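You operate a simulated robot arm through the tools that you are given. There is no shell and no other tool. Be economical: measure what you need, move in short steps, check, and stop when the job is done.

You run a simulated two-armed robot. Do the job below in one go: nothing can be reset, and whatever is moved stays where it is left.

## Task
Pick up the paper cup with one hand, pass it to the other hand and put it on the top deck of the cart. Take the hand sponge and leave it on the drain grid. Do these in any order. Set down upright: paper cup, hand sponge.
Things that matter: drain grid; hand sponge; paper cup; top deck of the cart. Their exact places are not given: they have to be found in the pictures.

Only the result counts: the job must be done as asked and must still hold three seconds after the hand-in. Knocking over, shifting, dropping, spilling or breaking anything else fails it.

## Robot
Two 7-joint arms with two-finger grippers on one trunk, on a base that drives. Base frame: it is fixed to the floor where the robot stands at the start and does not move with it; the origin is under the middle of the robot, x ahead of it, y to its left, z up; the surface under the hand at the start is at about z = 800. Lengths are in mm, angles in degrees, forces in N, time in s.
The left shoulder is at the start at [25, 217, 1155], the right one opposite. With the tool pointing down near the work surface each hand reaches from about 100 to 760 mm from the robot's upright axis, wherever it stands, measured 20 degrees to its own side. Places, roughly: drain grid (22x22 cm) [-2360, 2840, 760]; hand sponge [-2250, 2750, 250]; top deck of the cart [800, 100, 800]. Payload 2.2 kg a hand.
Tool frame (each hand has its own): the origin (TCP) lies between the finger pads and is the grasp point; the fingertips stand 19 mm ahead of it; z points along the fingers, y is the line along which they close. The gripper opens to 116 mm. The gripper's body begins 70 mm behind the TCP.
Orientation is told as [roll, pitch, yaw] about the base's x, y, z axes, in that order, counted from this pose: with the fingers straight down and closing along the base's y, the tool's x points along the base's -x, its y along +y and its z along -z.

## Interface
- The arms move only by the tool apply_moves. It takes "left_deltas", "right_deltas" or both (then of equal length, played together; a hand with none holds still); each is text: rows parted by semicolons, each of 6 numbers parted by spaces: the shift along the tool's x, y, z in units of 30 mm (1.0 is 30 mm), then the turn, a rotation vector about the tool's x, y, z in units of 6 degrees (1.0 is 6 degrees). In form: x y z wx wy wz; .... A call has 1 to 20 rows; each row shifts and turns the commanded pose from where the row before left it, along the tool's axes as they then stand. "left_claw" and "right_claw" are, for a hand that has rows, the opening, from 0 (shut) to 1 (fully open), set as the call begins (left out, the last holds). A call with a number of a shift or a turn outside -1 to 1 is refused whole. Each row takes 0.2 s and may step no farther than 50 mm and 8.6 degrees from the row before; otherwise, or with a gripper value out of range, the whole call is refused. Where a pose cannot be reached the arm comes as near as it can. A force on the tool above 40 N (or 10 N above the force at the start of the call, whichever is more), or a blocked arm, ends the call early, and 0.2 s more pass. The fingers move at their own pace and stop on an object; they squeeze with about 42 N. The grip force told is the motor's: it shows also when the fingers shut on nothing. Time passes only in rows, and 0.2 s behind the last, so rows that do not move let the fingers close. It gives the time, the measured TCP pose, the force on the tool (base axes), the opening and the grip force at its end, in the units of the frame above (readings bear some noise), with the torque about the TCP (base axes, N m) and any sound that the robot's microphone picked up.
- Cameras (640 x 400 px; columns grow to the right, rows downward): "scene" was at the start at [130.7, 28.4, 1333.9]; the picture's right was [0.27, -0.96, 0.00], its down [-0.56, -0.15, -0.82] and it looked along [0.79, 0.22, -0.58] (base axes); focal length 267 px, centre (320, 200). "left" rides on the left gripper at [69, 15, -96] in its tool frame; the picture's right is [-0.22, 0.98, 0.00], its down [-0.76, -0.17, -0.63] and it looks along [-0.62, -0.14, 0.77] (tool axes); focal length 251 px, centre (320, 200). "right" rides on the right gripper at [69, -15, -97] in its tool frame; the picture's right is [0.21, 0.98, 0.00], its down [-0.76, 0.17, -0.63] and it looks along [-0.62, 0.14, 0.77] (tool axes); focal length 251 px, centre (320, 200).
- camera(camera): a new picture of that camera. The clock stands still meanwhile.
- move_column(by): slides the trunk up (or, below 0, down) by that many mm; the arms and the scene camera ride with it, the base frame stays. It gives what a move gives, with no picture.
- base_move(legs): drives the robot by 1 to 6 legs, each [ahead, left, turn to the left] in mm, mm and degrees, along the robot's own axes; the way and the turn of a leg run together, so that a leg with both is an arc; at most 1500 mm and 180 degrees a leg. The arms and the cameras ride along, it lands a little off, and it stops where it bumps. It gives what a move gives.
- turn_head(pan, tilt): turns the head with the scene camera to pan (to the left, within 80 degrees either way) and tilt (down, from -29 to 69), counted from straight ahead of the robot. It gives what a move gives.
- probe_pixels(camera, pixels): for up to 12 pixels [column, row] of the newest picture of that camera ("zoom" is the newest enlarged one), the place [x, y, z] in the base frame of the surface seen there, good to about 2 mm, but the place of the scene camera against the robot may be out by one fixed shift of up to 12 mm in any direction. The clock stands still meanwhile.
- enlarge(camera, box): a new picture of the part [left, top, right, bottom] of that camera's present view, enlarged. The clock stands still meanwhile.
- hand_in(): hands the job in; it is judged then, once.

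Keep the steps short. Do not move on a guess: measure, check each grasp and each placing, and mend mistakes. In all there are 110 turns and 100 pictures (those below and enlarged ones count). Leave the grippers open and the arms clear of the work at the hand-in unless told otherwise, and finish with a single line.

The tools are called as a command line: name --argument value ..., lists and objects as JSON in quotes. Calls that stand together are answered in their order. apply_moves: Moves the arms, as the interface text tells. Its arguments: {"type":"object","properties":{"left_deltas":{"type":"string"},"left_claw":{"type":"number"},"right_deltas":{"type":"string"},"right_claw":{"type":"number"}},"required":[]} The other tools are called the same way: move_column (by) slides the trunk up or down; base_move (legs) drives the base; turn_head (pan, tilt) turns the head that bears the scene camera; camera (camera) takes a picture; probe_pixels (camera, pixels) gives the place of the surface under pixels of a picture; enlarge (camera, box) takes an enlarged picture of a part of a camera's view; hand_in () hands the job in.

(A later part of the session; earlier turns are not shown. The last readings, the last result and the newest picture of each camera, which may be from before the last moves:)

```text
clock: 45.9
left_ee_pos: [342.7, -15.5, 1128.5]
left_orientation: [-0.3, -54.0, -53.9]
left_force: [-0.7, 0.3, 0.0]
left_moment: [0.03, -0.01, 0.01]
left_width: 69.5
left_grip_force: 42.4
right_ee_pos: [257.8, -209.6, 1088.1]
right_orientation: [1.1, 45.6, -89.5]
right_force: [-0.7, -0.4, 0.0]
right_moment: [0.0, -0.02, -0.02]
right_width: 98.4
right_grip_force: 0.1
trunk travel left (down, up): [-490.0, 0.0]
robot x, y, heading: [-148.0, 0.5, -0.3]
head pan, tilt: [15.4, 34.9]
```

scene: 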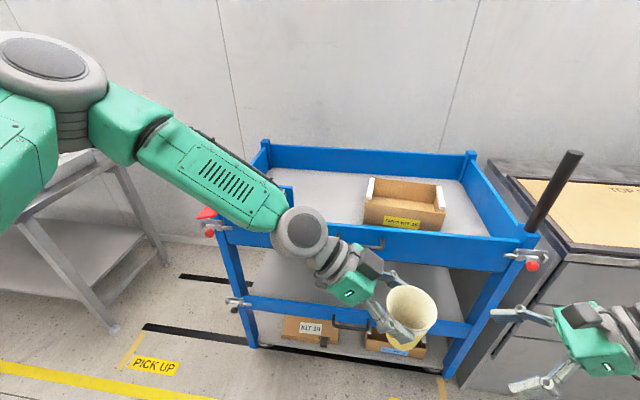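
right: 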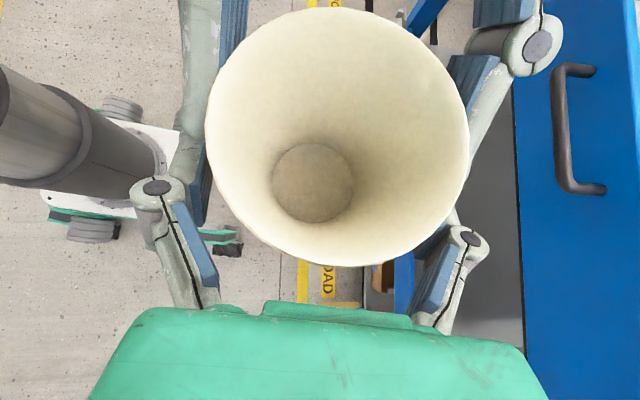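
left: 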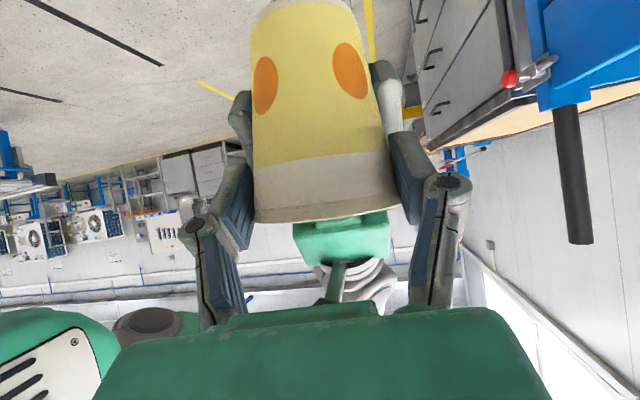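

It goes well. I continue to about −24° heading.

apply_moves --left_deltas "0 0.5 0 -0.81 0 -0.587;0 0.5 0 -0.81 0 -0.587;0 0.5 0 -0.81 0 -0.587;0 0.5 0 -0.81 0 -0.587;0 0.5 0 -0.81 0 -0.587;0 0 0 0 0 0"

camera --camera "scene"

```text
clock: 47.2
left_ee_pos: [394.5, 39.5, 1125.2]
left_orientation: [-0.1, -53.9, -24.0]
left_force: [-0.7, 0.3, -0.1]
left_moment: [0.01, 0.01, 0.0]
left_width: 69.4
left_grip_force: 42.1
right_ee_pos: [257.4, -210.5, 1087.7]
right_orientation: [1.1, 45.5, -89.5]
right_force: [-0.3, 0.7, -0.5]
right_moment: [-0.04, 0.01, 0.02]
right_width: 98.7
right_grip_force: 0.0
trunk travel left (down, up): [-490.0, 0.0]
robot x, y, heading: [-149.8, 0.3, -0.5]
head pan, tilt: [15.4, 34.9]
```

```text
69 pictures are left
```

scene: 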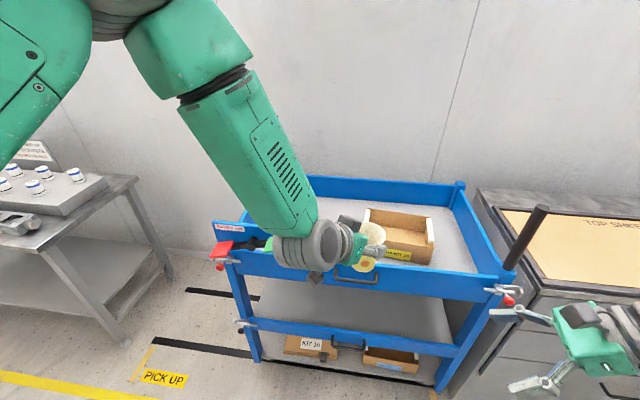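

The elbow is high and clear. I drive forward 150 mm to the starting spot.

base_move --legs '[[145, 0, 0]]'

camera --camera "scene"

```text
clock: 48.6
left_ee_pos: [538.1, 37.2, 1125.9]
left_orientation: [-0.1, -53.8, -24.5]
left_force: [0.6, 0.1, -0.8]
left_moment: [-0.02, 0.02, 0.01]
left_width: 69.7
left_grip_force: 42.3
right_ee_pos: [401.1, -213.2, 1087.8]
right_orientation: [1.1, 45.5, -89.7]
right_force: [-0.2, 0.7, -0.4]
right_moment: [0.0, -0.02, 0.01]
right_width: 98.6
right_grip_force: 0.0
trunk travel left (down, up): [-490.0, 0.0]
robot x, y, heading: [-0.7, 0.5, -0.7]
head pan, tilt: [15.4, 34.9]
```

```text
68 pictures are left
```

scene: 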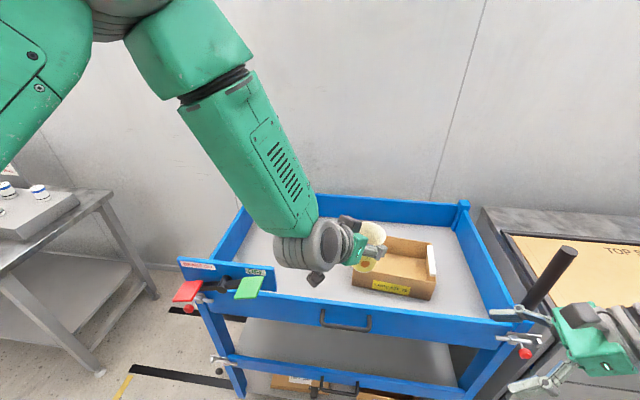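

I move the cup across, still high, to above (700,190).

apply_moves --left_deltas "-0.174 0.86 0.238 0 0 0;-0.174 0.86 0.238 0 0 0;-0.174 0.86 0.238 0 0 0;-0.174 0.86 0.238 0 0 0;-0.174 0.86 0.238 0 0 0;-0.174 0.86 0.238 0 0 0;-0.174 0.86 0.238 0 0 0;-0.174 0.86 0.238 0 0 0;0 0 0 0 0 0"

camera --camera "left"

camera --camera "scene"

```text
clock: 50.6
left_ee_pos: [685.2, 197.0, 1126.9]
left_orientation: [-0.2, -54.0, -24.4]
left_force: [0.3, -0.6, -0.3]
left_moment: [-0.01, -0.04, -0.01]
left_width: 69.2
left_grip_force: 41.7
right_ee_pos: [399.5, -211.2, 1089.7]
right_orientation: [1.2, 45.6, -89.5]
right_force: [0.3, 0.3, -0.5]
right_moment: [-0.02, -0.01, -0.03]
right_width: 98.7
right_grip_force: 0.0
trunk travel left (down, up): [-490.0, 0.0]
robot x, y, heading: [0.5, -1.0, -0.6]
head pan, tilt: [15.4, 34.9]
```

```text
67 pictures are left
```

left: 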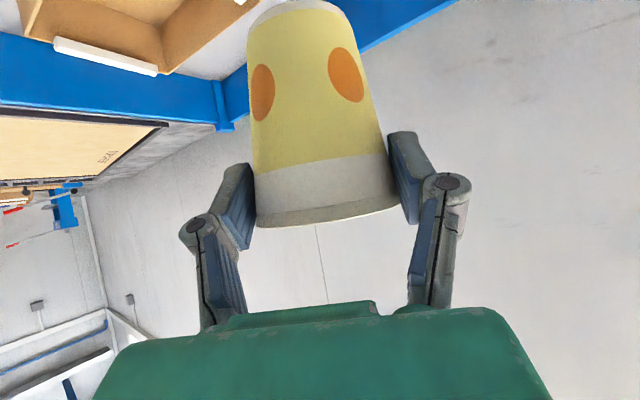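

```text
66 pictures are left
```

scene: 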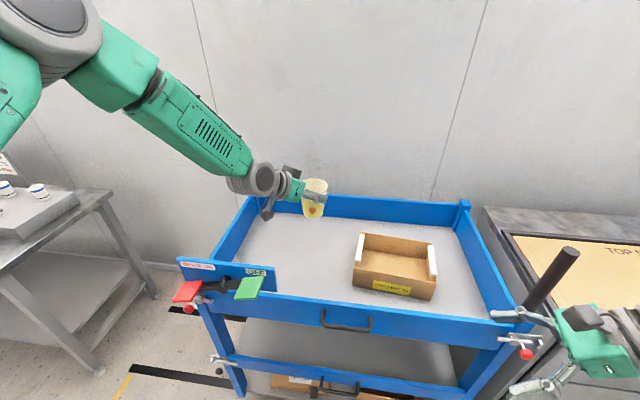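

I'll check the cup's uprightness and its lowest point with the left camera before lowering.

probe_pixels --camera "left" --pixels '[[258, 218], [396, 204], [330, 218], [300, 6], [255, 30], [345, 8], [325, 100], [325, 160]]'

enlarge --camera "scene" --box '[240, 160, 400, 260]'

```text
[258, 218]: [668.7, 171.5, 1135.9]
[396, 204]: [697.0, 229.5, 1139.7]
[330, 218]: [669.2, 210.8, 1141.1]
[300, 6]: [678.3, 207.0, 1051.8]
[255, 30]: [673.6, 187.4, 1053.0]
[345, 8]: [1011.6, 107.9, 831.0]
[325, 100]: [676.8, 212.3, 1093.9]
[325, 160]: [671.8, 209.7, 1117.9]
```

```text
4.00 times, centred on (320, 210) of scene
```

zoom: 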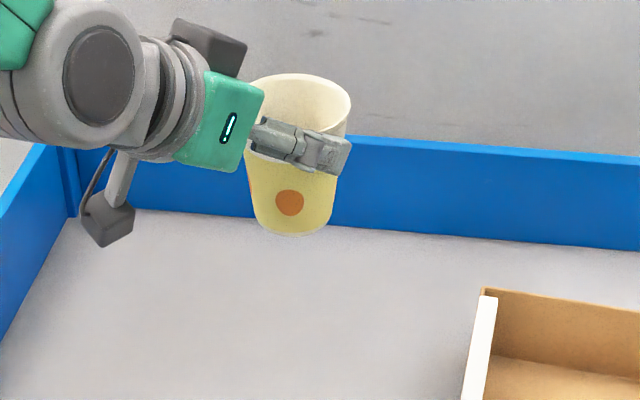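

The cup is upright with its base at about 1048. At the present −24° heading, the wrist would come down onto the brake board (y>240, z up to 1024). I'll rotate the hand to point slightly left first. I also probe the kit box's left edge.

probe_pixels --camera "zoom" --pixels '[[470, 390], [485, 295], [440, 380], [300, 300], [40, 200]]'

apply_moves --left_deltas "0 0 0 -0.81 0 -0.587;0 0 0 -0.81 0 -0.587;0 0 0 -0.81 0 -0.587;0 0 0 -0.81 0 -0.587;0 0 0 -0.81 0 -0.587;0 0 0 -0.81 0 -0.587"

```text
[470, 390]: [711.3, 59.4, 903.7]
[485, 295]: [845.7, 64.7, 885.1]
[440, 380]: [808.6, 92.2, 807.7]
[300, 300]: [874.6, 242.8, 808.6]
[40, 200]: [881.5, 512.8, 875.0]
```

```text
clock: 52.0
left_ee_pos: [686.9, 194.3, 1127.9]
left_orientation: [-0.3, -54.0, 11.9]
left_force: [-0.5, 0.7, -0.2]
left_moment: [-0.01, 0.02, 0.0]
left_width: 69.4
left_grip_force: 41.6
right_ee_pos: [399.5, -213.1, 1089.0]
right_orientation: [1.2, 45.5, -89.7]
right_force: [-0.9, -0.9, -0.5]
right_moment: [0.02, 0.0, -0.01]
right_width: 98.7
right_grip_force: 0.1
trunk travel left (down, up): [-490.0, 0.0]
robot x, y, heading: [-4.9, -2.2, -0.8]
head pan, tilt: [15.4, 34.9]
```

Heading is now +12° with the same footprint. I shift to y≈165 and lower 210 mm, leaving about 40 mm to go.

apply_moves --left_deltas "-0.09 -0.53 0.12 0 0 0;-0.09 -0.53 0.12 0 0 0;0.81 0 0.587 0 0 0;0.81 0 0.587 0 0 0;0.81 0 0.587 0 0 0;0.81 0 0.587 0 0 0;0.81 0 0.587 0 0 0;0.81 0 0.587 0 0 0;0.81 0 0.587 0 0 0;0 0 0 0 0 0"

camera --camera "scene"

camera --camera "left"

```text
clock: 54.2
left_ee_pos: [704.1, 165.3, 917.4]
left_orientation: [0.0, -54.0, 11.5]
left_force: [-0.1, 0.8, 0.6]
left_moment: [0.02, 0.0, -0.01]
left_width: 69.0
left_grip_force: 42.3
right_ee_pos: [400.3, -212.7, 1090.0]
right_orientation: [1.4, 45.5, -89.5]
right_force: [-0.1, -0.2, 0.2]
right_moment: [0.01, 0.01, 0.01]
right_width: 98.5
right_grip_force: 0.1
trunk travel left (down, up): [-490.0, 0.0]
robot x, y, heading: [-0.7, -1.0, -0.6]
head pan, tilt: [15.4, 34.9]
```

```text
64 pictures are left
```

scene: 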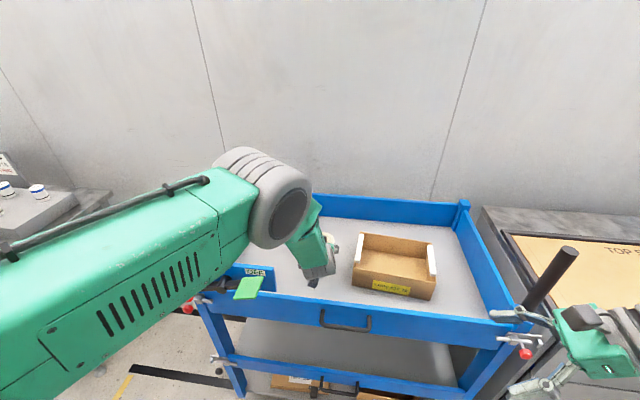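

```text
63 pictures are left
```

left: 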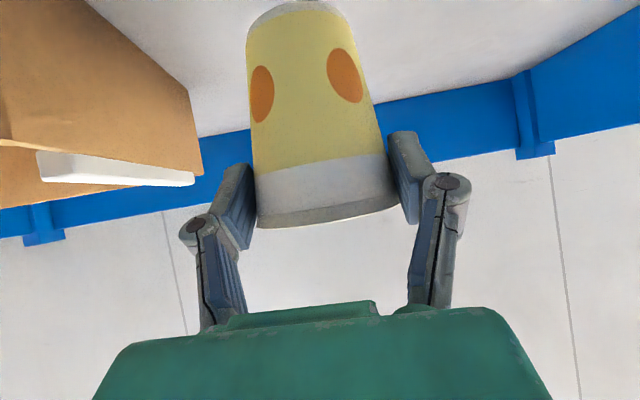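

The forearm now passes above the brake pedal, so I'll check its clearance before lowering further.

probe_pixels --camera "scene" --pixels '[[240, 255], [180, 300], [200, 250], [100, 360], [280, 240], [250, 285], [310, 280], [180, 200], [250, 190]]'

probe_pixels --camera "left" --pixels '[[250, 35], [295, 8], [345, 12], [258, 222], [396, 205], [430, 30], [420, 60]]'

```text
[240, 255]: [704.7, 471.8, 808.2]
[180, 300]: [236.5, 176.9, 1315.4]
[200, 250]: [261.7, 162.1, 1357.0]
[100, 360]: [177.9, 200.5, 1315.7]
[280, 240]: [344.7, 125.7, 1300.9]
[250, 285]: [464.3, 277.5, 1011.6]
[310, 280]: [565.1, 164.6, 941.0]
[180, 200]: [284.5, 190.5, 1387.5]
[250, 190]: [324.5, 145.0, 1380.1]
```

```text
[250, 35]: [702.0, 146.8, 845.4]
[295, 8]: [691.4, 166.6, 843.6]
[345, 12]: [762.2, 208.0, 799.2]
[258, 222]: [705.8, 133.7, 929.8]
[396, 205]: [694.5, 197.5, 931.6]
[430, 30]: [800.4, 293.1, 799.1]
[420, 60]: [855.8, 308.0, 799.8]
```

The forearm is at z≈1315, far above the board. The deck is at 799 and the cup's base at about 839. I lower 33 mm, then creep.

apply_moves --left_deltas "0.45 0 0.325 0 0 0;0.45 0 0.325 0 0 0;0 0 0 0 0 0"

enlarge --camera "left" --box '[220, 0, 420, 125]'

```text
clock: 55.0
left_ee_pos: [702.5, 165.1, 884.8]
left_orientation: [0.0, -54.0, 11.4]
left_force: [0.7, -0.6, -0.1]
left_moment: [-0.01, -0.02, -0.01]
left_width: 69.3
left_grip_force: 41.5
right_ee_pos: [399.4, -211.0, 1090.0]
right_orientation: [1.3, 45.6, -89.6]
right_force: [-0.1, 0.0, 0.7]
right_moment: [0.04, 0.02, -0.01]
right_width: 98.6
right_grip_force: 0.0
trunk travel left (down, up): [-490.0, 0.0]
robot x, y, heading: [-6.4, -0.9, -0.5]
head pan, tilt: [15.4, 34.9]
```

```text
3.20 times, centred on (320, 62) of left
```

zoom: 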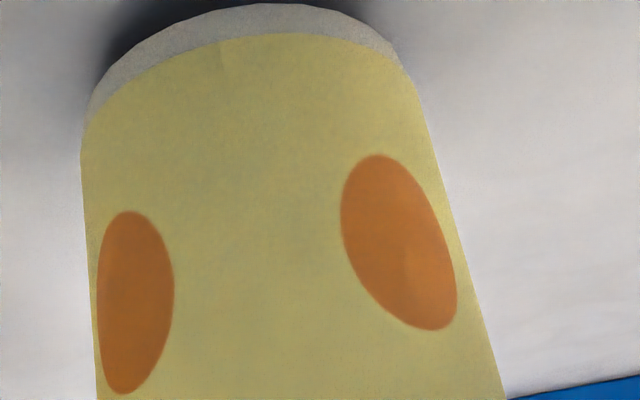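

The cup's base is very close, with its shadow joining. I creep 4 mm down and watch the force.

apply_moves --left_deltas "0.054 0 0.039 0 0 0;0.054 0 0.039 0 0 0;0 0 0 0 0 0"

```text
clock: 55.8
left_ee_pos: [703.1, 166.6, 879.8]
left_orientation: [0.0, -54.1, 11.5]
left_force: [0.0, 0.1, 0.6]
left_moment: [0.02, -0.04, -0.01]
left_width: 69.1
left_grip_force: 42.0
right_ee_pos: [399.8, -212.4, 1089.3]
right_orientation: [1.4, 45.6, -89.6]
right_force: [0.0, 0.2, 0.0]
right_moment: [0.0, 0.0, 0.01]
right_width: 98.6
right_grip_force: 0.0
trunk travel left (down, up): [-490.0, 0.0]
robot x, y, heading: [-2.1, -1.8, -0.3]
head pan, tilt: [15.4, 34.9]
```

apply_moves --left_deltas "0.054 0 0.039 0 0 0;0.027 0 0.02 0 0 0;0 0 0 0 0 0"

enlarge --camera "left" --box '[220, 0, 420, 125]'

probe_pixels --camera "zoom" --pixels '[[250, 8], [90, 125], [390, 50], [420, 60], [75, 130]]'

```text
clock: 56.6
left_ee_pos: [701.9, 164.1, 877.4]
left_orientation: [0.0, -54.1, 11.5]
left_force: [0.4, 2.0, 4.4]
left_moment: [0.22, -0.11, 0.02]
left_width: 69.2
left_grip_force: 41.8
right_ee_pos: [399.4, -211.9, 1089.7]
right_orientation: [1.3, 45.4, -89.6]
right_force: [-0.5, -0.3, -0.3]
right_moment: [0.01, 0.02, 0.01]
right_width: 98.8
right_grip_force: 0.1
trunk travel left (down, up): [-490.0, 0.0]
robot x, y, heading: [3.7, 1.6, -0.6]
head pan, tilt: [15.4, 34.9]
```

```text
3.20 times, centred on (320, 62) of left
```

zoom: 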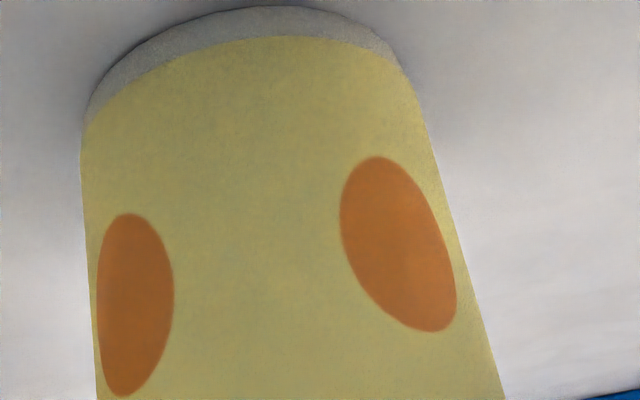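

```text
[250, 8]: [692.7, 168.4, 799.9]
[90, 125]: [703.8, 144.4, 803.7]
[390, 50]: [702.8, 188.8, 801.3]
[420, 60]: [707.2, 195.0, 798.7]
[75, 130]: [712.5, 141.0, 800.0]
```

The deck is touched (4.4 N up), and the base sits at 800. I open the left hand.

apply_moves --left_deltas "0 0 0 0 0 0;0 0 0 0 0 0;0 0 0 0 0 0" --left_claw 0.9

camera --camera "left"

```text
clock: 57.4
left_ee_pos: [700.9, 163.6, 877.9]
left_orientation: [-0.1, -53.9, 11.4]
left_force: [-0.4, 0.6, 0.5]
left_moment: [0.03, 0.01, 0.04]
left_width: 104.2
left_grip_force: 0.0
right_ee_pos: [400.2, -211.6, 1089.5]
right_orientation: [1.4, 45.7, -89.7]
right_force: [0.2, 0.4, 0.7]
right_moment: [-0.03, 0.03, 0.01]
right_width: 98.1
right_grip_force: 0.0
trunk travel left (down, up): [-490.0, 0.0]
robot x, y, heading: [0.3, -0.4, -0.6]
head pan, tilt: [15.4, 34.9]
```

```text
60 pictures are left
```

left: 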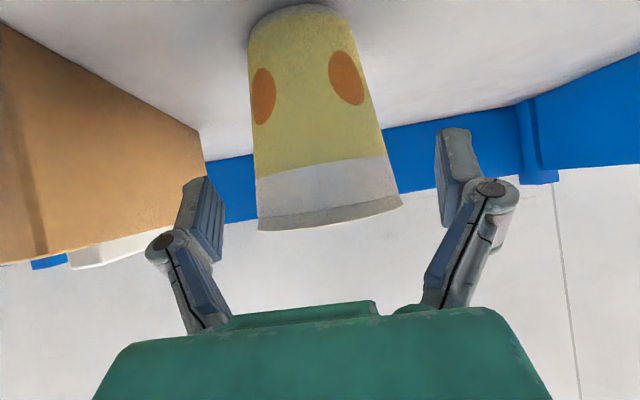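

The cup stands free. I raise straight up, since going back would bring the hand camera toward the rail, then check.

apply_moves --left_deltas "-0.4 0 -0.29 0 0 0;-0.81 0 -0.587 0 0 0;-0.81 0 -0.587 0 0 0;-0.81 0 -0.587 0 0 0;-0.81 0 -0.587 0 0 0;-0.81 0 -0.587 0 0 0;-0.81 0 -0.587 0 0 0;-0.81 0 -0.587 0 0 0;-0.81 0 -0.587 0 0 0"

camera --camera "scene"

```text
clock: 59.4
left_ee_pos: [700.4, 170.5, 1132.2]
left_orientation: [-0.2, -53.6, 12.2]
left_force: [-0.6, -0.4, -0.3]
left_moment: [-0.02, -0.02, 0.0]
left_width: 104.3
left_grip_force: 0.1
right_ee_pos: [399.2, -213.2, 1089.4]
right_orientation: [1.4, 45.5, -89.6]
right_force: [-0.3, 0.0, 0.2]
right_moment: [0.02, -0.04, -0.02]
right_width: 98.5
right_grip_force: 0.0
trunk travel left (down, up): [-490.0, 0.0]
robot x, y, heading: [-1.2, -1.5, -0.7]
head pan, tilt: [15.4, 34.9]
```

```text
59 pictures are left
```

scene: 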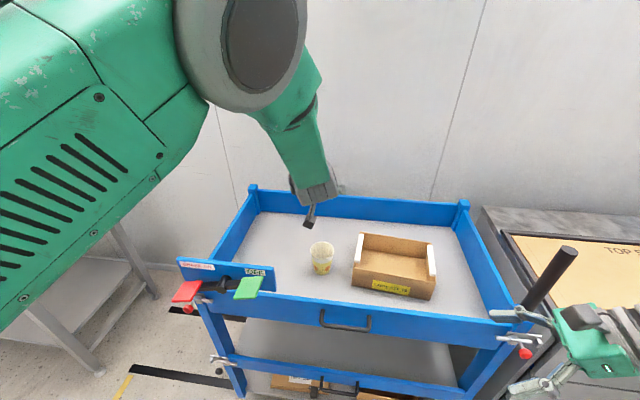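

The cup stands upright on the top deck. I drive back 450 mm and turn left to look toward the sponge area.

base_move --legs '[[-450, 0, 0]]'

turn_head --pan 80 --tilt 25

camera --camera "scene"

```text
clock: 62.1
left_ee_pos: [251.0, 172.9, 1131.1]
left_orientation: [-0.1, -53.7, 11.8]
left_force: [0.1, -0.1, -0.7]
left_moment: [-0.03, -0.01, 0.0]
left_width: 104.3
left_grip_force: 0.1
right_ee_pos: [-52.1, -209.0, 1088.7]
right_orientation: [1.3, 45.7, -89.9]
right_force: [0.1, -0.4, 0.0]
right_moment: [0.01, -0.01, -0.01]
right_width: 98.6
right_grip_force: 0.0
trunk travel left (down, up): [-490.0, 0.0]
robot x, y, heading: [-452.4, 3.1, -0.9]
head pan, tilt: [15.4, 34.9]
```

```text
clock: 63.5
left_ee_pos: [246.9, 174.5, 1133.5]
left_orientation: [-0.3, -53.9, 12.1]
left_force: [0.2, 0.3, -0.7]
left_moment: [0.02, 0.02, 0.01]
left_width: 104.7
left_grip_force: 0.1
right_ee_pos: [-56.2, -207.1, 1091.1]
right_orientation: [1.7, 45.5, -89.6]
right_force: [-0.3, -0.1, 0.4]
right_moment: [-0.02, -0.01, 0.01]
right_width: 98.5
right_grip_force: 0.1
trunk travel left (down, up): [-490.0, 0.0]
robot x, y, heading: [-453.9, 3.6, -1.0]
head pan, tilt: [80.0, 25.0]
```

```text
58 pictures are left
```

scene: 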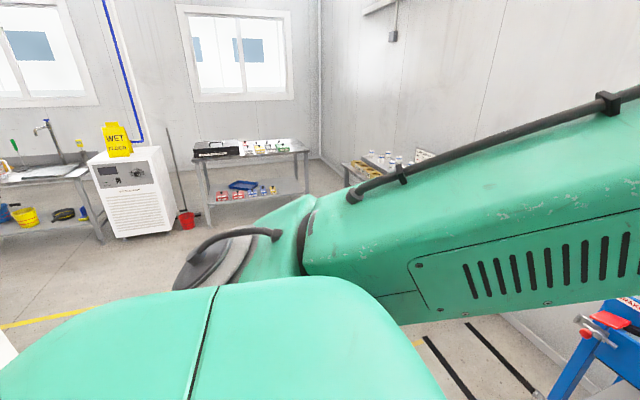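

The sink bench is at the left rear, with items on a low shelf. I pull the left arm in, then turn the base left 90° and look.

apply_moves --left_deltas "0.587 0 -0.81 0 0 0;0.587 0 -0.81 0 0 0;0.587 0 -0.81 0 0 0;0.587 0 -0.81 0 0 0;0.587 0 -0.81 0 0 0;0.587 0 -0.81 0 0 0;0.587 0 -0.81 0 0 0;0.587 0 -0.81 0 0 0"

base_move --legs '[[0, 0, 91]]'

turn_head --pan 40 --tilt 25

camera --camera "scene"

```text
clock: 64.7
left_ee_pos: [60.4, 161.2, 1055.2]
left_orientation: [1.4, -44.7, 13.0]
left_force: [0.2, -0.2, -0.7]
left_moment: [0.0, -0.01, -0.03]
left_width: 104.4
left_grip_force: 0.0
right_ee_pos: [-59.8, -207.3, 1092.9]
right_orientation: [1.9, 45.4, -89.4]
right_force: [0.2, -1.1, -0.3]
right_moment: [-0.02, 0.01, 0.0]
right_width: 98.4
right_grip_force: 0.0
trunk travel left (down, up): [-490.0, 0.0]
robot x, y, heading: [-452.3, 1.1, -0.7]
head pan, tilt: [80.0, 25.0]
stopped in row 6 (left hand): the arm was blocked; the commanded pose is now the measured one
```

```text
clock: 69.0
left_ee_pos: [-616.1, 514.8, 1056.8]
left_orientation: [1.2, -44.9, 104.0]
left_force: [-0.6, 0.6, 0.1]
left_moment: [0.02, 0.02, 0.01]
left_width: 104.4
left_grip_force: 0.2
right_ee_pos: [-248.8, 401.4, 1091.4]
right_orientation: [1.8, 45.5, 1.4]
right_force: [0.4, -0.8, 0.9]
right_moment: [0.02, 0.0, 0.01]
right_width: 98.6
right_grip_force: 0.1
trunk travel left (down, up): [-490.0, 0.0]
robot x, y, heading: [-450.5, 3.9, 90.0]
head pan, tilt: [80.0, 25.0]
```

```text
clock: 70.0
left_ee_pos: [-619.3, 512.8, 1058.2]
left_orientation: [1.0, -44.9, 104.2]
left_force: [0.4, -0.5, -0.1]
left_moment: [-0.02, 0.02, -0.01]
left_width: 104.2
left_grip_force: 0.1
right_ee_pos: [-250.6, 397.7, 1094.7]
right_orientation: [2.1, 45.3, 1.7]
right_force: [-0.7, -0.2, 0.7]
right_moment: [-0.02, 0.02, 0.03]
right_width: 98.6
right_grip_force: 0.0
trunk travel left (down, up): [-490.0, 0.0]
robot x, y, heading: [-455.8, 1.6, 90.6]
head pan, tilt: [40.0, 25.0]
```

```text
57 pictures are left
```

scene: 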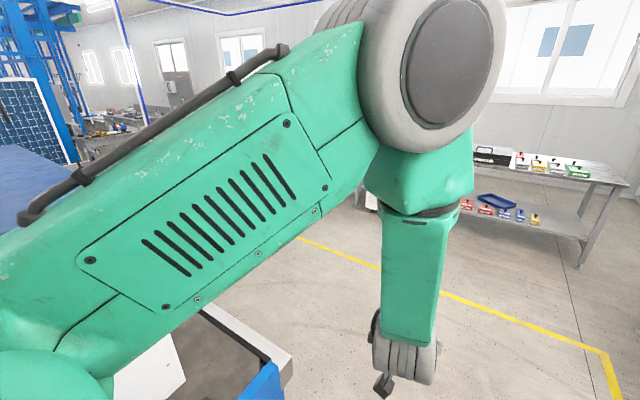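

The left arm blocks the view and was stopped at its folding limit. I tip its hand back to pointing down and probe the unknown object at the lower left.

probe_pixels --camera "scene" --pixels '[[240, 340], [270, 380], [160, 380], [290, 360], [210, 310], [40, 150], [30, 180], [320, 245], [580, 230], [600, 355], [480, 220]]'

apply_moves --left_deltas "0 0 0 0 1 0;0 0 0 0 1 0;0 0 0 0 1 0;0 0 0 0 1 0;0 0 0 0 1 0;0 0 0 0 1 0;0 0 0 0 1 0;0 0 0 0 0.5 0;0 1 0 0 0 0;0 1 0 0 0 0;0 1 0 0 0 0;0 1 0 0 0 0"

camera --camera "scene"

```text
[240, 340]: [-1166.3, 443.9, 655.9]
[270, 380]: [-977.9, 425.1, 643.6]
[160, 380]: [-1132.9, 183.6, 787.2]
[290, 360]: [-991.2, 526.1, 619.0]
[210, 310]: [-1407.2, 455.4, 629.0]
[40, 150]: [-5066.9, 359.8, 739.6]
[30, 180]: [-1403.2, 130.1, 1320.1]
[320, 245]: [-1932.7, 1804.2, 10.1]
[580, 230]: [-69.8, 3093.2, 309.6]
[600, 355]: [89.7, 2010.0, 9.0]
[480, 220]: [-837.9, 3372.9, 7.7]
```

```text
clock: 72.7
left_ee_pos: [-736.4, 481.3, 1057.1]
left_orientation: [0.5, -3.0, 105.0]
left_force: [0.1, 0.4, -0.1]
left_moment: [0.05, -0.02, -0.02]
left_width: 104.3
left_grip_force: 0.0
left hand out of reach, approached as far as the arm can: row 4
right_ee_pos: [-254.6, 397.0, 1094.6]
right_orientation: [2.2, 45.1, 1.7]
right_force: [-0.1, -0.5, 0.0]
right_moment: [0.01, 0.01, -0.02]
right_width: 98.4
right_grip_force: 0.0
trunk travel left (down, up): [-490.0, 0.0]
robot x, y, heading: [-454.1, 4.9, 90.1]
head pan, tilt: [40.0, 25.0]
```

```text
56 pictures are left
```

scene: 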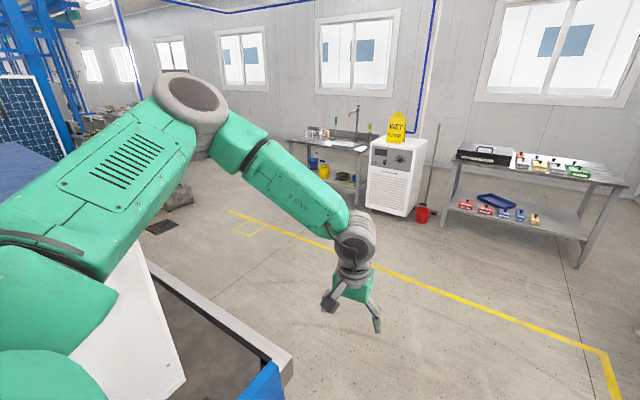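

The bench on the left ends at about y=525, and the floor straight ahead is clear. I drive 1450 mm ahead and look toward the sink bench.

base_move --legs '[[1450, 0, 0]]'

turn_head --pan 55 --tilt 30

camera --camera "scene"

```text
clock: 79.7
left_ee_pos: [-730.9, 1892.0, 1057.3]
left_orientation: [0.8, -3.0, 104.6]
left_force: [0.4, 0.3, -0.1]
left_moment: [-0.01, -0.03, 0.04]
left_width: 104.4
left_grip_force: 0.0
right_ee_pos: [-247.6, 1804.3, 1093.7]
right_orientation: [2.1, 45.3, 1.4]
right_force: [-0.5, 0.0, -0.6]
right_moment: [0.0, 0.0, -0.02]
right_width: 98.6
right_grip_force: 0.1
trunk travel left (down, up): [-490.0, 0.0]
robot x, y, heading: [-456.3, 1412.6, 90.1]
head pan, tilt: [40.0, 25.0]
```

```text
clock: 80.4
left_ee_pos: [-729.9, 1888.1, 1057.2]
left_orientation: [0.7, -3.0, 104.5]
left_force: [0.2, 0.0, -0.4]
left_moment: [-0.01, 0.01, 0.0]
left_width: 104.3
left_grip_force: 0.1
right_ee_pos: [-247.5, 1800.7, 1094.8]
right_orientation: [2.3, 45.3, 1.5]
right_force: [-0.4, -1.5, 1.0]
right_moment: [0.02, -0.02, -0.03]
right_width: 98.3
right_grip_force: 0.2
trunk travel left (down, up): [-490.0, 0.0]
robot x, y, heading: [-454.7, 1412.1, 89.6]
head pan, tilt: [55.0, 30.0]
```

```text
55 pictures are left
```

scene: 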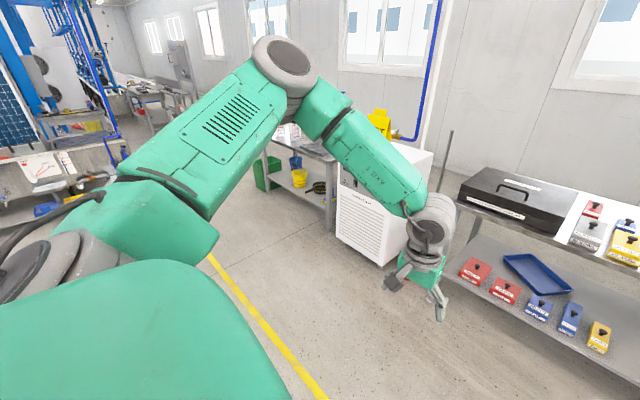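

The left arm still hides part of the way. I turn left 90° so the drive is forward and visible.

base_move --legs '[[0, 0, 90]]'

turn_head --pan -20 --tilt 30

camera --camera "scene"

```text
clock: 84.6
left_ee_pos: [-939.5, 1151.2, 1059.5]
left_orientation: [0.8, -3.1, -167.4]
left_force: [-1.1, 0.4, 0.2]
left_moment: [0.01, -0.01, -0.03]
left_width: 104.5
left_grip_force: 0.0
right_ee_pos: [-835.4, 1628.4, 1095.1]
right_orientation: [2.3, 45.3, 89.5]
right_force: [0.8, -0.3, 0.7]
right_moment: [-0.03, 0.04, 0.01]
right_width: 98.8
right_grip_force: 0.0
trunk travel left (down, up): [-490.0, 0.0]
robot x, y, heading: [-452.4, 1412.4, 178.0]
head pan, tilt: [55.0, 30.0]
```

```text
clock: 86.0
left_ee_pos: [-936.5, 1150.3, 1060.1]
left_orientation: [0.5, -3.3, -167.4]
left_force: [0.4, -0.2, -1.0]
left_moment: [-0.01, -0.01, -0.03]
left_width: 104.4
left_grip_force: 0.1
right_ee_pos: [-831.2, 1628.3, 1096.3]
right_orientation: [2.5, 45.2, 89.7]
right_force: [0.8, -0.8, -0.2]
right_moment: [0.0, 0.0, 0.03]
right_width: 98.5
right_grip_force: 0.1
trunk travel left (down, up): [-490.0, 0.0]
robot x, y, heading: [-449.9, 1409.5, 177.7]
head pan, tilt: [-20.0, 30.0]
```

```text
54 pictures are left
```

scene: 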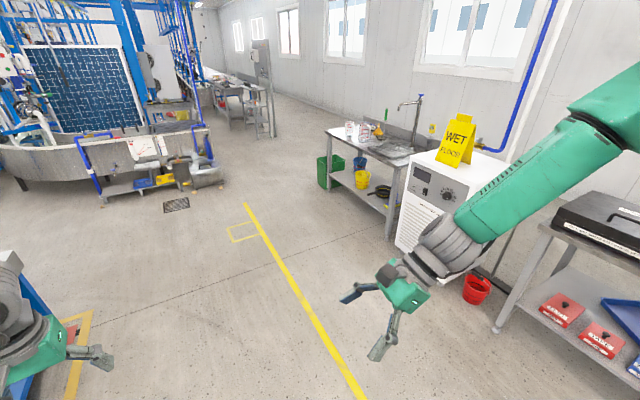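

The path is clear. I enlarge the sink bench and measure it.

enlarge --camera "scene" --box '[300, 80, 460, 280]'

probe_pixels --camera "scene" --pixels '[[326, 132], [400, 165], [389, 235], [362, 165], [381, 190], [400, 245], [350, 135], [395, 148], [325, 170], [345, 190]]'

```text
2.00 times, centred on (380, 180) of scene
```

zoom: 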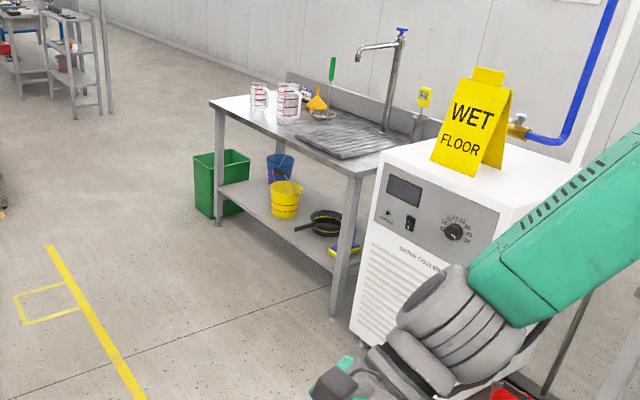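

```text
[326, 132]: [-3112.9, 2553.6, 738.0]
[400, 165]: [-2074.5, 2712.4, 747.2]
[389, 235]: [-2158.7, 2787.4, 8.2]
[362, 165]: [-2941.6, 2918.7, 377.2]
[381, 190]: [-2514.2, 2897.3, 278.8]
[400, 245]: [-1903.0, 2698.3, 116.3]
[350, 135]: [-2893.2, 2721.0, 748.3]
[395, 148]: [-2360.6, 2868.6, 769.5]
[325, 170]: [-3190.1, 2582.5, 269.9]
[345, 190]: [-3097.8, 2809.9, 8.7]
```

The lower shelf is at z≈270, the bench top ≈745, and the sponge is near the right front leg. I drive ahead 1950 mm, turn to face the bench and look.

base_move --legs '[[1450, 0, 0], [500, 0, 0], [0, 0, -87.7], [350, 0, 0]]'

turn_head --pan -10 --tilt 45

camera --camera "scene"

```text
clock: 101.6
left_ee_pos: [-2633.5, 2309.4, 1060.4]
left_orientation: [0.6, -3.3, 101.8]
left_force: [0.0, 0.1, 0.4]
left_moment: [0.04, -0.02, 0.01]
left_width: 104.2
left_grip_force: 0.0
right_ee_pos: [-2157.1, 2198.4, 1096.4]
right_orientation: [2.5, 45.3, -0.9]
right_force: [-0.6, 0.1, 0.2]
right_moment: [-0.04, 0.0, 0.02]
right_width: 98.5
right_grip_force: 0.2
trunk travel left (down, up): [-490.0, 0.0]
robot x, y, heading: [-2377.7, 1823.3, 87.2]
head pan, tilt: [-20.0, 30.0]
```

```text
clock: 102.3
left_ee_pos: [-2631.3, 2307.0, 1062.0]
left_orientation: [0.7, -3.4, 101.9]
left_force: [0.0, -0.7, -0.3]
left_moment: [0.02, -0.01, 0.01]
left_width: 104.5
left_grip_force: 0.0
right_ee_pos: [-2155.0, 2197.9, 1096.9]
right_orientation: [2.7, 45.4, -0.9]
right_force: [-0.7, 0.9, 1.2]
right_moment: [-0.04, -0.01, 0.01]
right_width: 98.4
right_grip_force: 0.0
trunk travel left (down, up): [-490.0, 0.0]
robot x, y, heading: [-2377.4, 1819.2, 87.4]
head pan, tilt: [-10.0, 45.0]
```

```text
52 pictures are left
```

scene: 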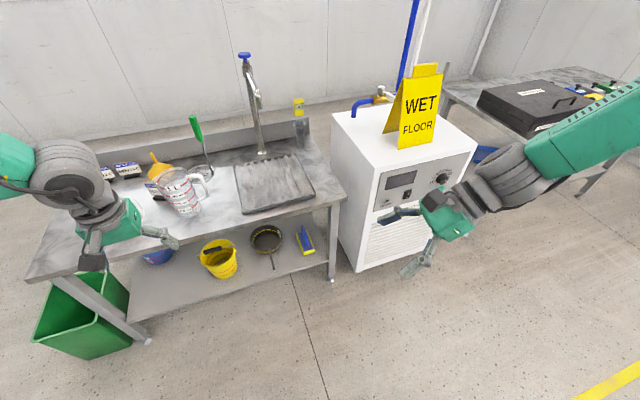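

The sponge is at (305,240) on the lower shelf and the ridged drain grid at (270,183). I enlarge and probe.

enlarge --camera "scene" --box '[220, 130, 348, 290]'

probe_pixels --camera "scene" --pixels '[[305, 240], [300, 230], [308, 250], [312, 252], [298, 250], [290, 265], [270, 185], [245, 208], [300, 195], [262, 160], [345, 198], [330, 272]]'

```text
2.50 times, centred on (284, 210) of scene
```

zoom: 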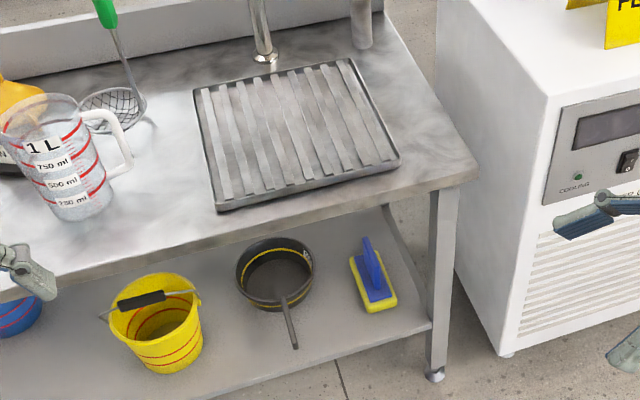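

```text
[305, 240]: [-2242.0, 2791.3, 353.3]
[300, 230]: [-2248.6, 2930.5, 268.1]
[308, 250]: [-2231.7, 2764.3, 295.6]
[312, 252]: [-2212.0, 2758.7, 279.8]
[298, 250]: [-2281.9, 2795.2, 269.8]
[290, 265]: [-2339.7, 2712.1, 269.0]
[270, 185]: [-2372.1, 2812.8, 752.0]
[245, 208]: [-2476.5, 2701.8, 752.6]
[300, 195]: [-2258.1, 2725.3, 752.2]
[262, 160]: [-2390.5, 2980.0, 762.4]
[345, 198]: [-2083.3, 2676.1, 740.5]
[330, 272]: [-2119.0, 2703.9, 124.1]
```

It is a scrub sponge with a blue upright handle. I zoom in closer.

enlarge --camera "scene" --box '[286, 218, 326, 262]'

probe_pixels --camera "zoom" --pixels '[[320, 100], [300, 150], [340, 200], [320, 250], [380, 250], [330, 330], [400, 330], [240, 200], [290, 60], [350, 350], [420, 300]]'

```text
9.09 times, centred on (306, 240) of scene
```

zoom: 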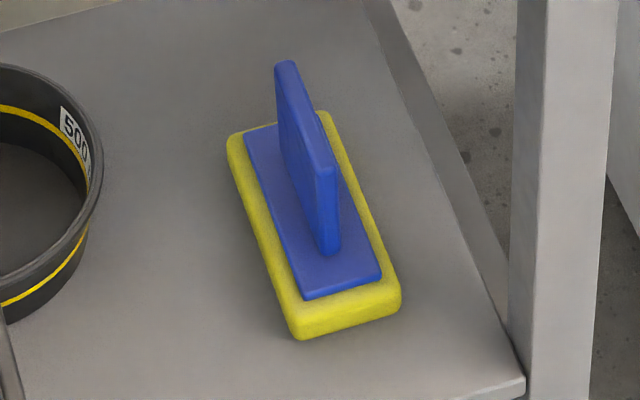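

```text
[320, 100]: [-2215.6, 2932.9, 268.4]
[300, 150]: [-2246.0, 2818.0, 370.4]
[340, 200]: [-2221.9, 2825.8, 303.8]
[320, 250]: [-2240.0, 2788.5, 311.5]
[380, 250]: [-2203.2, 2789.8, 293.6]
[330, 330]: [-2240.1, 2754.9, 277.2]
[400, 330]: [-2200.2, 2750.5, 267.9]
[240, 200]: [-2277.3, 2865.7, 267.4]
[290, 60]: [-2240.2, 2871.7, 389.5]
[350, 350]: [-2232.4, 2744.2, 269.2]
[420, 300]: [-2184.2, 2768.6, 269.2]
```

The handle is a thin upright fin along y at x≈-2240, y 2788–2872, z 303–390, which suits a grip across it. I tuck the left hand back and turn the right hand to point forward again at 45°.

apply_moves --left_deltas "1 1 0 0 0 0;1 1 0 0 0 0;1 1 0 0 0 0;1 1 0 0 0 0;1 1 0 0 0 0;0 0 0 0 0 0;0 0 0 0 0 0;0 0 0 0 0 0;0 0 0 0 0 0;0 0 0 0 0 0;0 0 0 0 0 0;0 0 0 0 0 0;0 0 0 0 0 0;0 0 0 0 0 0;0 0 0 0 0 0" --right_deltas "0 0 0 -0.7 0 0.71;0 0 0 -0.7 0 0.71;0 0 0 -0.7 0 0.71;0 0 0 -0.7 0 0.71;0 0 0 -0.7 0 0.71;0 0 0 -0.7 0 0.71;0 0 0 -0.7 0 0.71;0 0 0 -0.7 0 0.71;0 0 0 -0.7 0 0.71;0 0 0 -0.7 0 0.71;0 0 0 -0.7 0 0.71;0 0 0 -0.7 0 0.71;0 0 0 -0.7 0 0.71;0 0 0 -0.7 0 0.71;0 0 0 -0.7 0 0.71"

camera --camera "scene"

```text
clock: 105.5
left_ee_pos: [-2751.3, 2127.9, 1056.7]
left_orientation: [0.5, -3.4, 101.9]
left_force: [-0.3, 0.7, 0.3]
left_moment: [-0.01, -0.03, -0.01]
left_width: 104.6
left_grip_force: 0.1
right_ee_pos: [-2157.9, 2226.1, 1084.4]
right_orientation: [-1.0, 46.6, -93.3]
right_force: [0.2, -0.3, 0.3]
right_moment: [0.0, -0.04, 0.0]
right_width: 98.8
right_grip_force: 0.0
right hand out of reach, approached as far as the arm can: row 8, 9, 10, 11, 12
trunk travel left (down, up): [-490.0, 0.0]
robot x, y, heading: [-2379.3, 1822.6, 86.9]
head pan, tilt: [-10.0, 45.0]
```

```text
49 pictures are left
```

scene: 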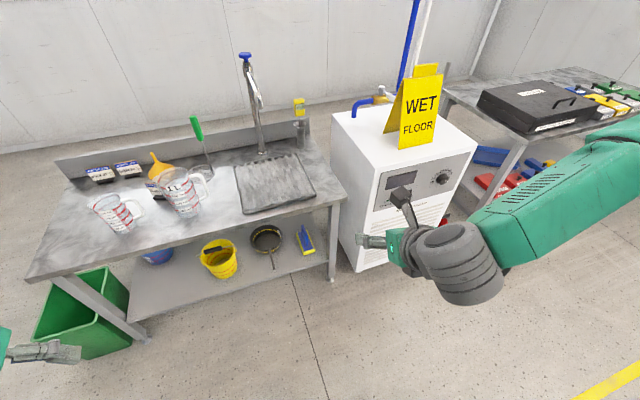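

The right hand points at the bench. I shift the base 75 mm left, square it up, lower the trunk and go 250 mm ahead.

base_move --legs '[[0, 75, 3]]'

move_column --by -490

base_move --legs '[[230, 0, 0]]'

camera --camera "right"

camera --camera "scene"

```text
clock: 106.6
left_ee_pos: [-2811.2, 2105.2, 1067.4]
left_orientation: [2.0, -3.8, 104.4]
left_force: [-0.1, 0.4, -1.1]
left_moment: [0.03, 0.02, 0.0]
left_width: 104.4
left_grip_force: 0.0
right_ee_pos: [-2221.6, 2234.8, 1082.3]
right_orientation: [-2.9, 46.6, -91.7]
right_force: [0.8, -1.0, 0.7]
right_moment: [-0.01, 0.07, 0.08]
right_width: 98.5
right_grip_force: 0.1
trunk travel left (down, up): [-490.0, 0.0]
robot x, y, heading: [-2446.1, 1821.7, 90.1]
head pan, tilt: [-10.0, 45.0]
```

```text
refused: -490 is not a number from -400 to 400
```

```text
clock: 108.3
left_ee_pos: [-2827.3, 2341.8, 1063.3]
left_orientation: [1.4, -4.0, 104.7]
left_force: [-0.6, 0.1, 0.5]
left_moment: [-0.04, -0.02, 0.0]
left_width: 104.5
left_grip_force: 0.0
right_ee_pos: [-2233.2, 2462.3, 1083.3]
right_orientation: [-1.9, 46.6, -91.1]
right_force: [-0.9, -0.9, 0.0]
right_moment: [-0.02, -0.03, -0.02]
right_width: 98.5
right_grip_force: 0.0
trunk travel left (down, up): [-490.0, 0.0]
robot x, y, heading: [-2444.7, 2054.2, 89.8]
head pan, tilt: [-10.0, 45.0]
```

```text
48 pictures are left
```

right: 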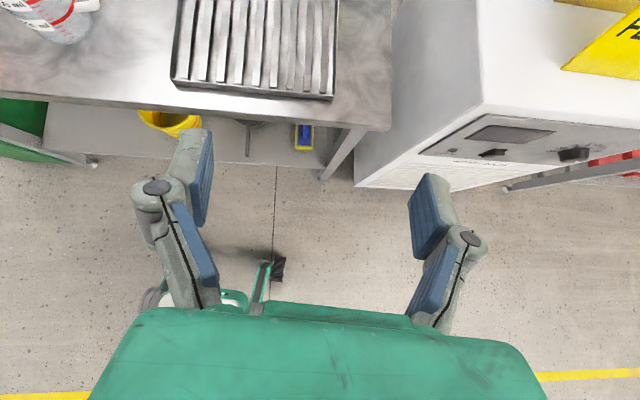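

```text
47 pictures are left
```

scene: 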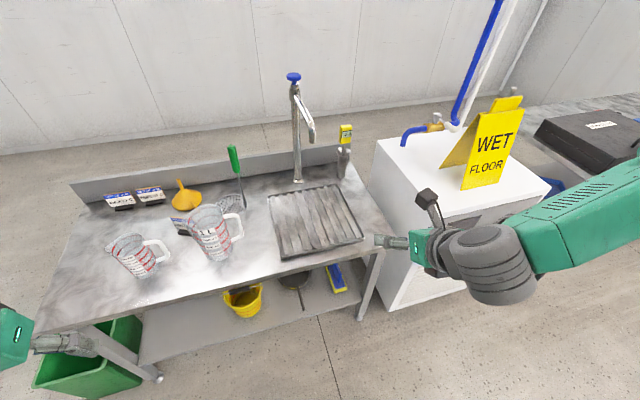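

The trunk move was over its 400 mm step limit, so I'll split it. First I probe the faucet spout and the grid corners.

probe_pixels --camera "scene" --pixels '[[312, 138], [298, 105], [299, 178], [268, 198], [338, 186], [363, 242], [281, 258], [315, 222], [308, 200], [245, 215], [388, 245], [640, 210]]'

move_column --by -245

move_column --by -245

camera --camera "right"

camera --camera "scene"

```text
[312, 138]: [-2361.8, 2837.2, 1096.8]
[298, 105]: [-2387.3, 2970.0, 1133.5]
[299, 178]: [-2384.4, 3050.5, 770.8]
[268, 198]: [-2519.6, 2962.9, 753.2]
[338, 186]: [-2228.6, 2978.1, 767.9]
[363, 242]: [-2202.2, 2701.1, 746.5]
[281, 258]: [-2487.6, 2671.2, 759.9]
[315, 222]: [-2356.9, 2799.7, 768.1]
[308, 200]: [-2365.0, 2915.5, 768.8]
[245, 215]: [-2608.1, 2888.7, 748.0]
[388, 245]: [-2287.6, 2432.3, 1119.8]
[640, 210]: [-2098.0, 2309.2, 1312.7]
```

```text
clock: 110.8
left_ee_pos: [-2825.2, 2345.8, 820.1]
left_orientation: [1.8, -4.8, 105.4]
left_force: [-0.9, 0.4, -0.6]
left_moment: [-0.05, -0.04, -0.01]
left_width: 104.0
left_grip_force: 0.1
right_ee_pos: [-2229.6, 2460.5, 838.8]
right_orientation: [-2.5, 46.8, -91.3]
right_force: [-1.1, -0.4, -0.7]
right_moment: [-0.02, -0.08, -0.08]
right_width: 98.8
right_grip_force: 0.1
trunk travel left (down, up): [-245.0, 245.0]
robot x, y, heading: [-2452.4, 2053.5, 89.7]
head pan, tilt: [-10.0, 45.0]
```

```text
clock: 113.4
left_ee_pos: [-2789.1, 2343.2, 587.8]
left_orientation: [3.7, -5.1, 104.7]
left_force: [0.4, 0.7, 0.8]
left_moment: [0.01, 0.06, -0.03]
left_width: 104.4
left_grip_force: 0.1
right_ee_pos: [-2193.1, 2458.4, 585.9]
right_orientation: [-5.2, 46.6, -93.7]
right_force: [1.5, -0.7, -0.5]
right_moment: [-0.01, 0.09, 0.09]
right_width: 98.7
right_grip_force: 0.1
trunk travel left (down, up): [0.0, 490.0]
robot x, y, heading: [-2440.9, 2054.4, 89.8]
head pan, tilt: [-10.0, 45.0]
```

```text
46 pictures are left
```

right: 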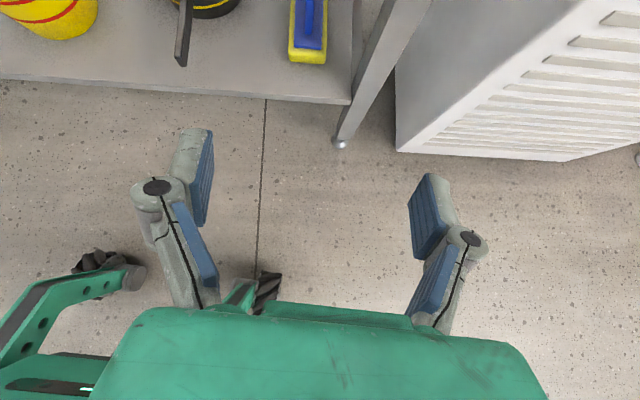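

```text
45 pictures are left
```

scene: 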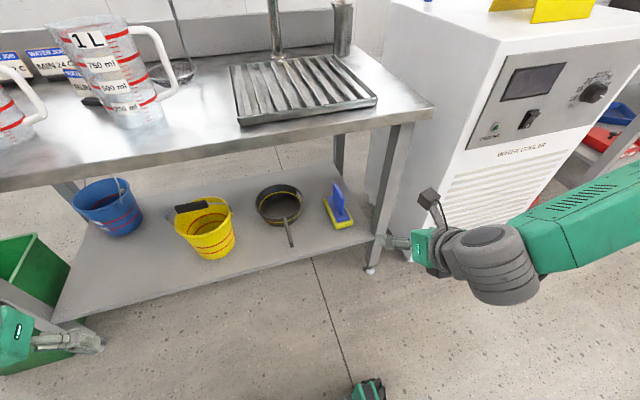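

Both hands' readings shifted by about 36 mm in x with a small roll. I hold still a moment and re-read before going on.

apply_moves --right_deltas "0 0 0 0 0 0;0 0 0 0 0 0;0 0 0 0 0 0;0 0 0 0 0 0;0 0 0 0 0 0"

probe_pixels --camera "right" --pixels '[[310, 10], [305, 57], [330, 55], [290, 50], [308, 30], [230, 80], [340, 140], [182, 50], [340, 100]]'

probe_pixels --camera "scene" --pixels '[[340, 190], [336, 185], [347, 218], [336, 207], [330, 225], [368, 225], [290, 240], [310, 90]]'

```text
clock: 114.6
left_ee_pos: [-2811.2, 2340.9, 579.8]
left_orientation: [2.2, -4.5, 104.9]
left_force: [-1.6, 0.2, -0.7]
left_moment: [0.0, -0.01, 0.0]
left_width: 104.3
left_grip_force: 0.1
right_ee_pos: [-2217.3, 2459.6, 591.7]
right_orientation: [-3.2, 46.7, -92.1]
right_force: [-0.6, 0.6, -0.4]
right_moment: [-0.02, -0.01, -0.02]
right_width: 99.0
right_grip_force: 0.1
trunk travel left (down, up): [0.0, 490.0]
robot x, y, heading: [-2451.6, 2050.9, 90.0]
head pan, tilt: [-10.0, 45.0]
```

```text
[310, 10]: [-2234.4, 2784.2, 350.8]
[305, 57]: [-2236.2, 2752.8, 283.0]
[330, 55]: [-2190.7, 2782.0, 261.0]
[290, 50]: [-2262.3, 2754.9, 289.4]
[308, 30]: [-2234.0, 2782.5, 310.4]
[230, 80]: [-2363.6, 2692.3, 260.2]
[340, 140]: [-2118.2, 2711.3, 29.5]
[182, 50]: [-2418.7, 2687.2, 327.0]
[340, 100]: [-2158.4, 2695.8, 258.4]
```

```text
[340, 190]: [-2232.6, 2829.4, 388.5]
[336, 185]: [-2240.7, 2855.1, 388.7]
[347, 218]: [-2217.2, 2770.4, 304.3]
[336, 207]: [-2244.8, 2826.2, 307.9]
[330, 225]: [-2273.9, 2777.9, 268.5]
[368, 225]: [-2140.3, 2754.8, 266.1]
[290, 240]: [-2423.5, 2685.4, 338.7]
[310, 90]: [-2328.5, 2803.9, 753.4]
```

The robot was swaying after the drive and is settling. I wait another two seconds and take a fresh picture.

apply_moves --right_deltas "0 0 0 0 0 0;0 0 0 0 0 0;0 0 0 0 0 0;0 0 0 0 0 0;0 0 0 0 0 0;0 0 0 0 0 0;0 0 0 0 0 0;0 0 0 0 0 0;0 0 0 0 0 0;0 0 0 0 0 0;0 0 0 0 0 0;0 0 0 0 0 0" --right_claw 0.75

camera --camera "right"

```text
clock: 117.2
left_ee_pos: [-2800.8, 2341.4, 583.1]
left_orientation: [2.9, -4.6, 104.7]
left_force: [1.0, 0.3, -0.3]
left_moment: [0.01, 0.0, 0.02]
left_width: 104.5
left_grip_force: 0.1
right_ee_pos: [-2206.4, 2460.8, 587.4]
right_orientation: [-4.1, 46.7, -92.7]
right_force: [0.0, 0.3, 0.2]
right_moment: [0.03, -0.01, 0.0]
right_width: 87.0
right_grip_force: 0.0
trunk travel left (down, up): [0.0, 490.0]
robot x, y, heading: [-2442.2, 2056.1, 90.1]
head pan, tilt: [-10.0, 45.0]
```

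```text
44 pictures are left
```

right: 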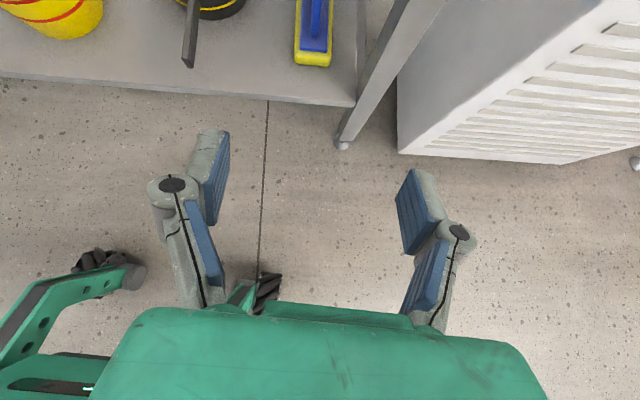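

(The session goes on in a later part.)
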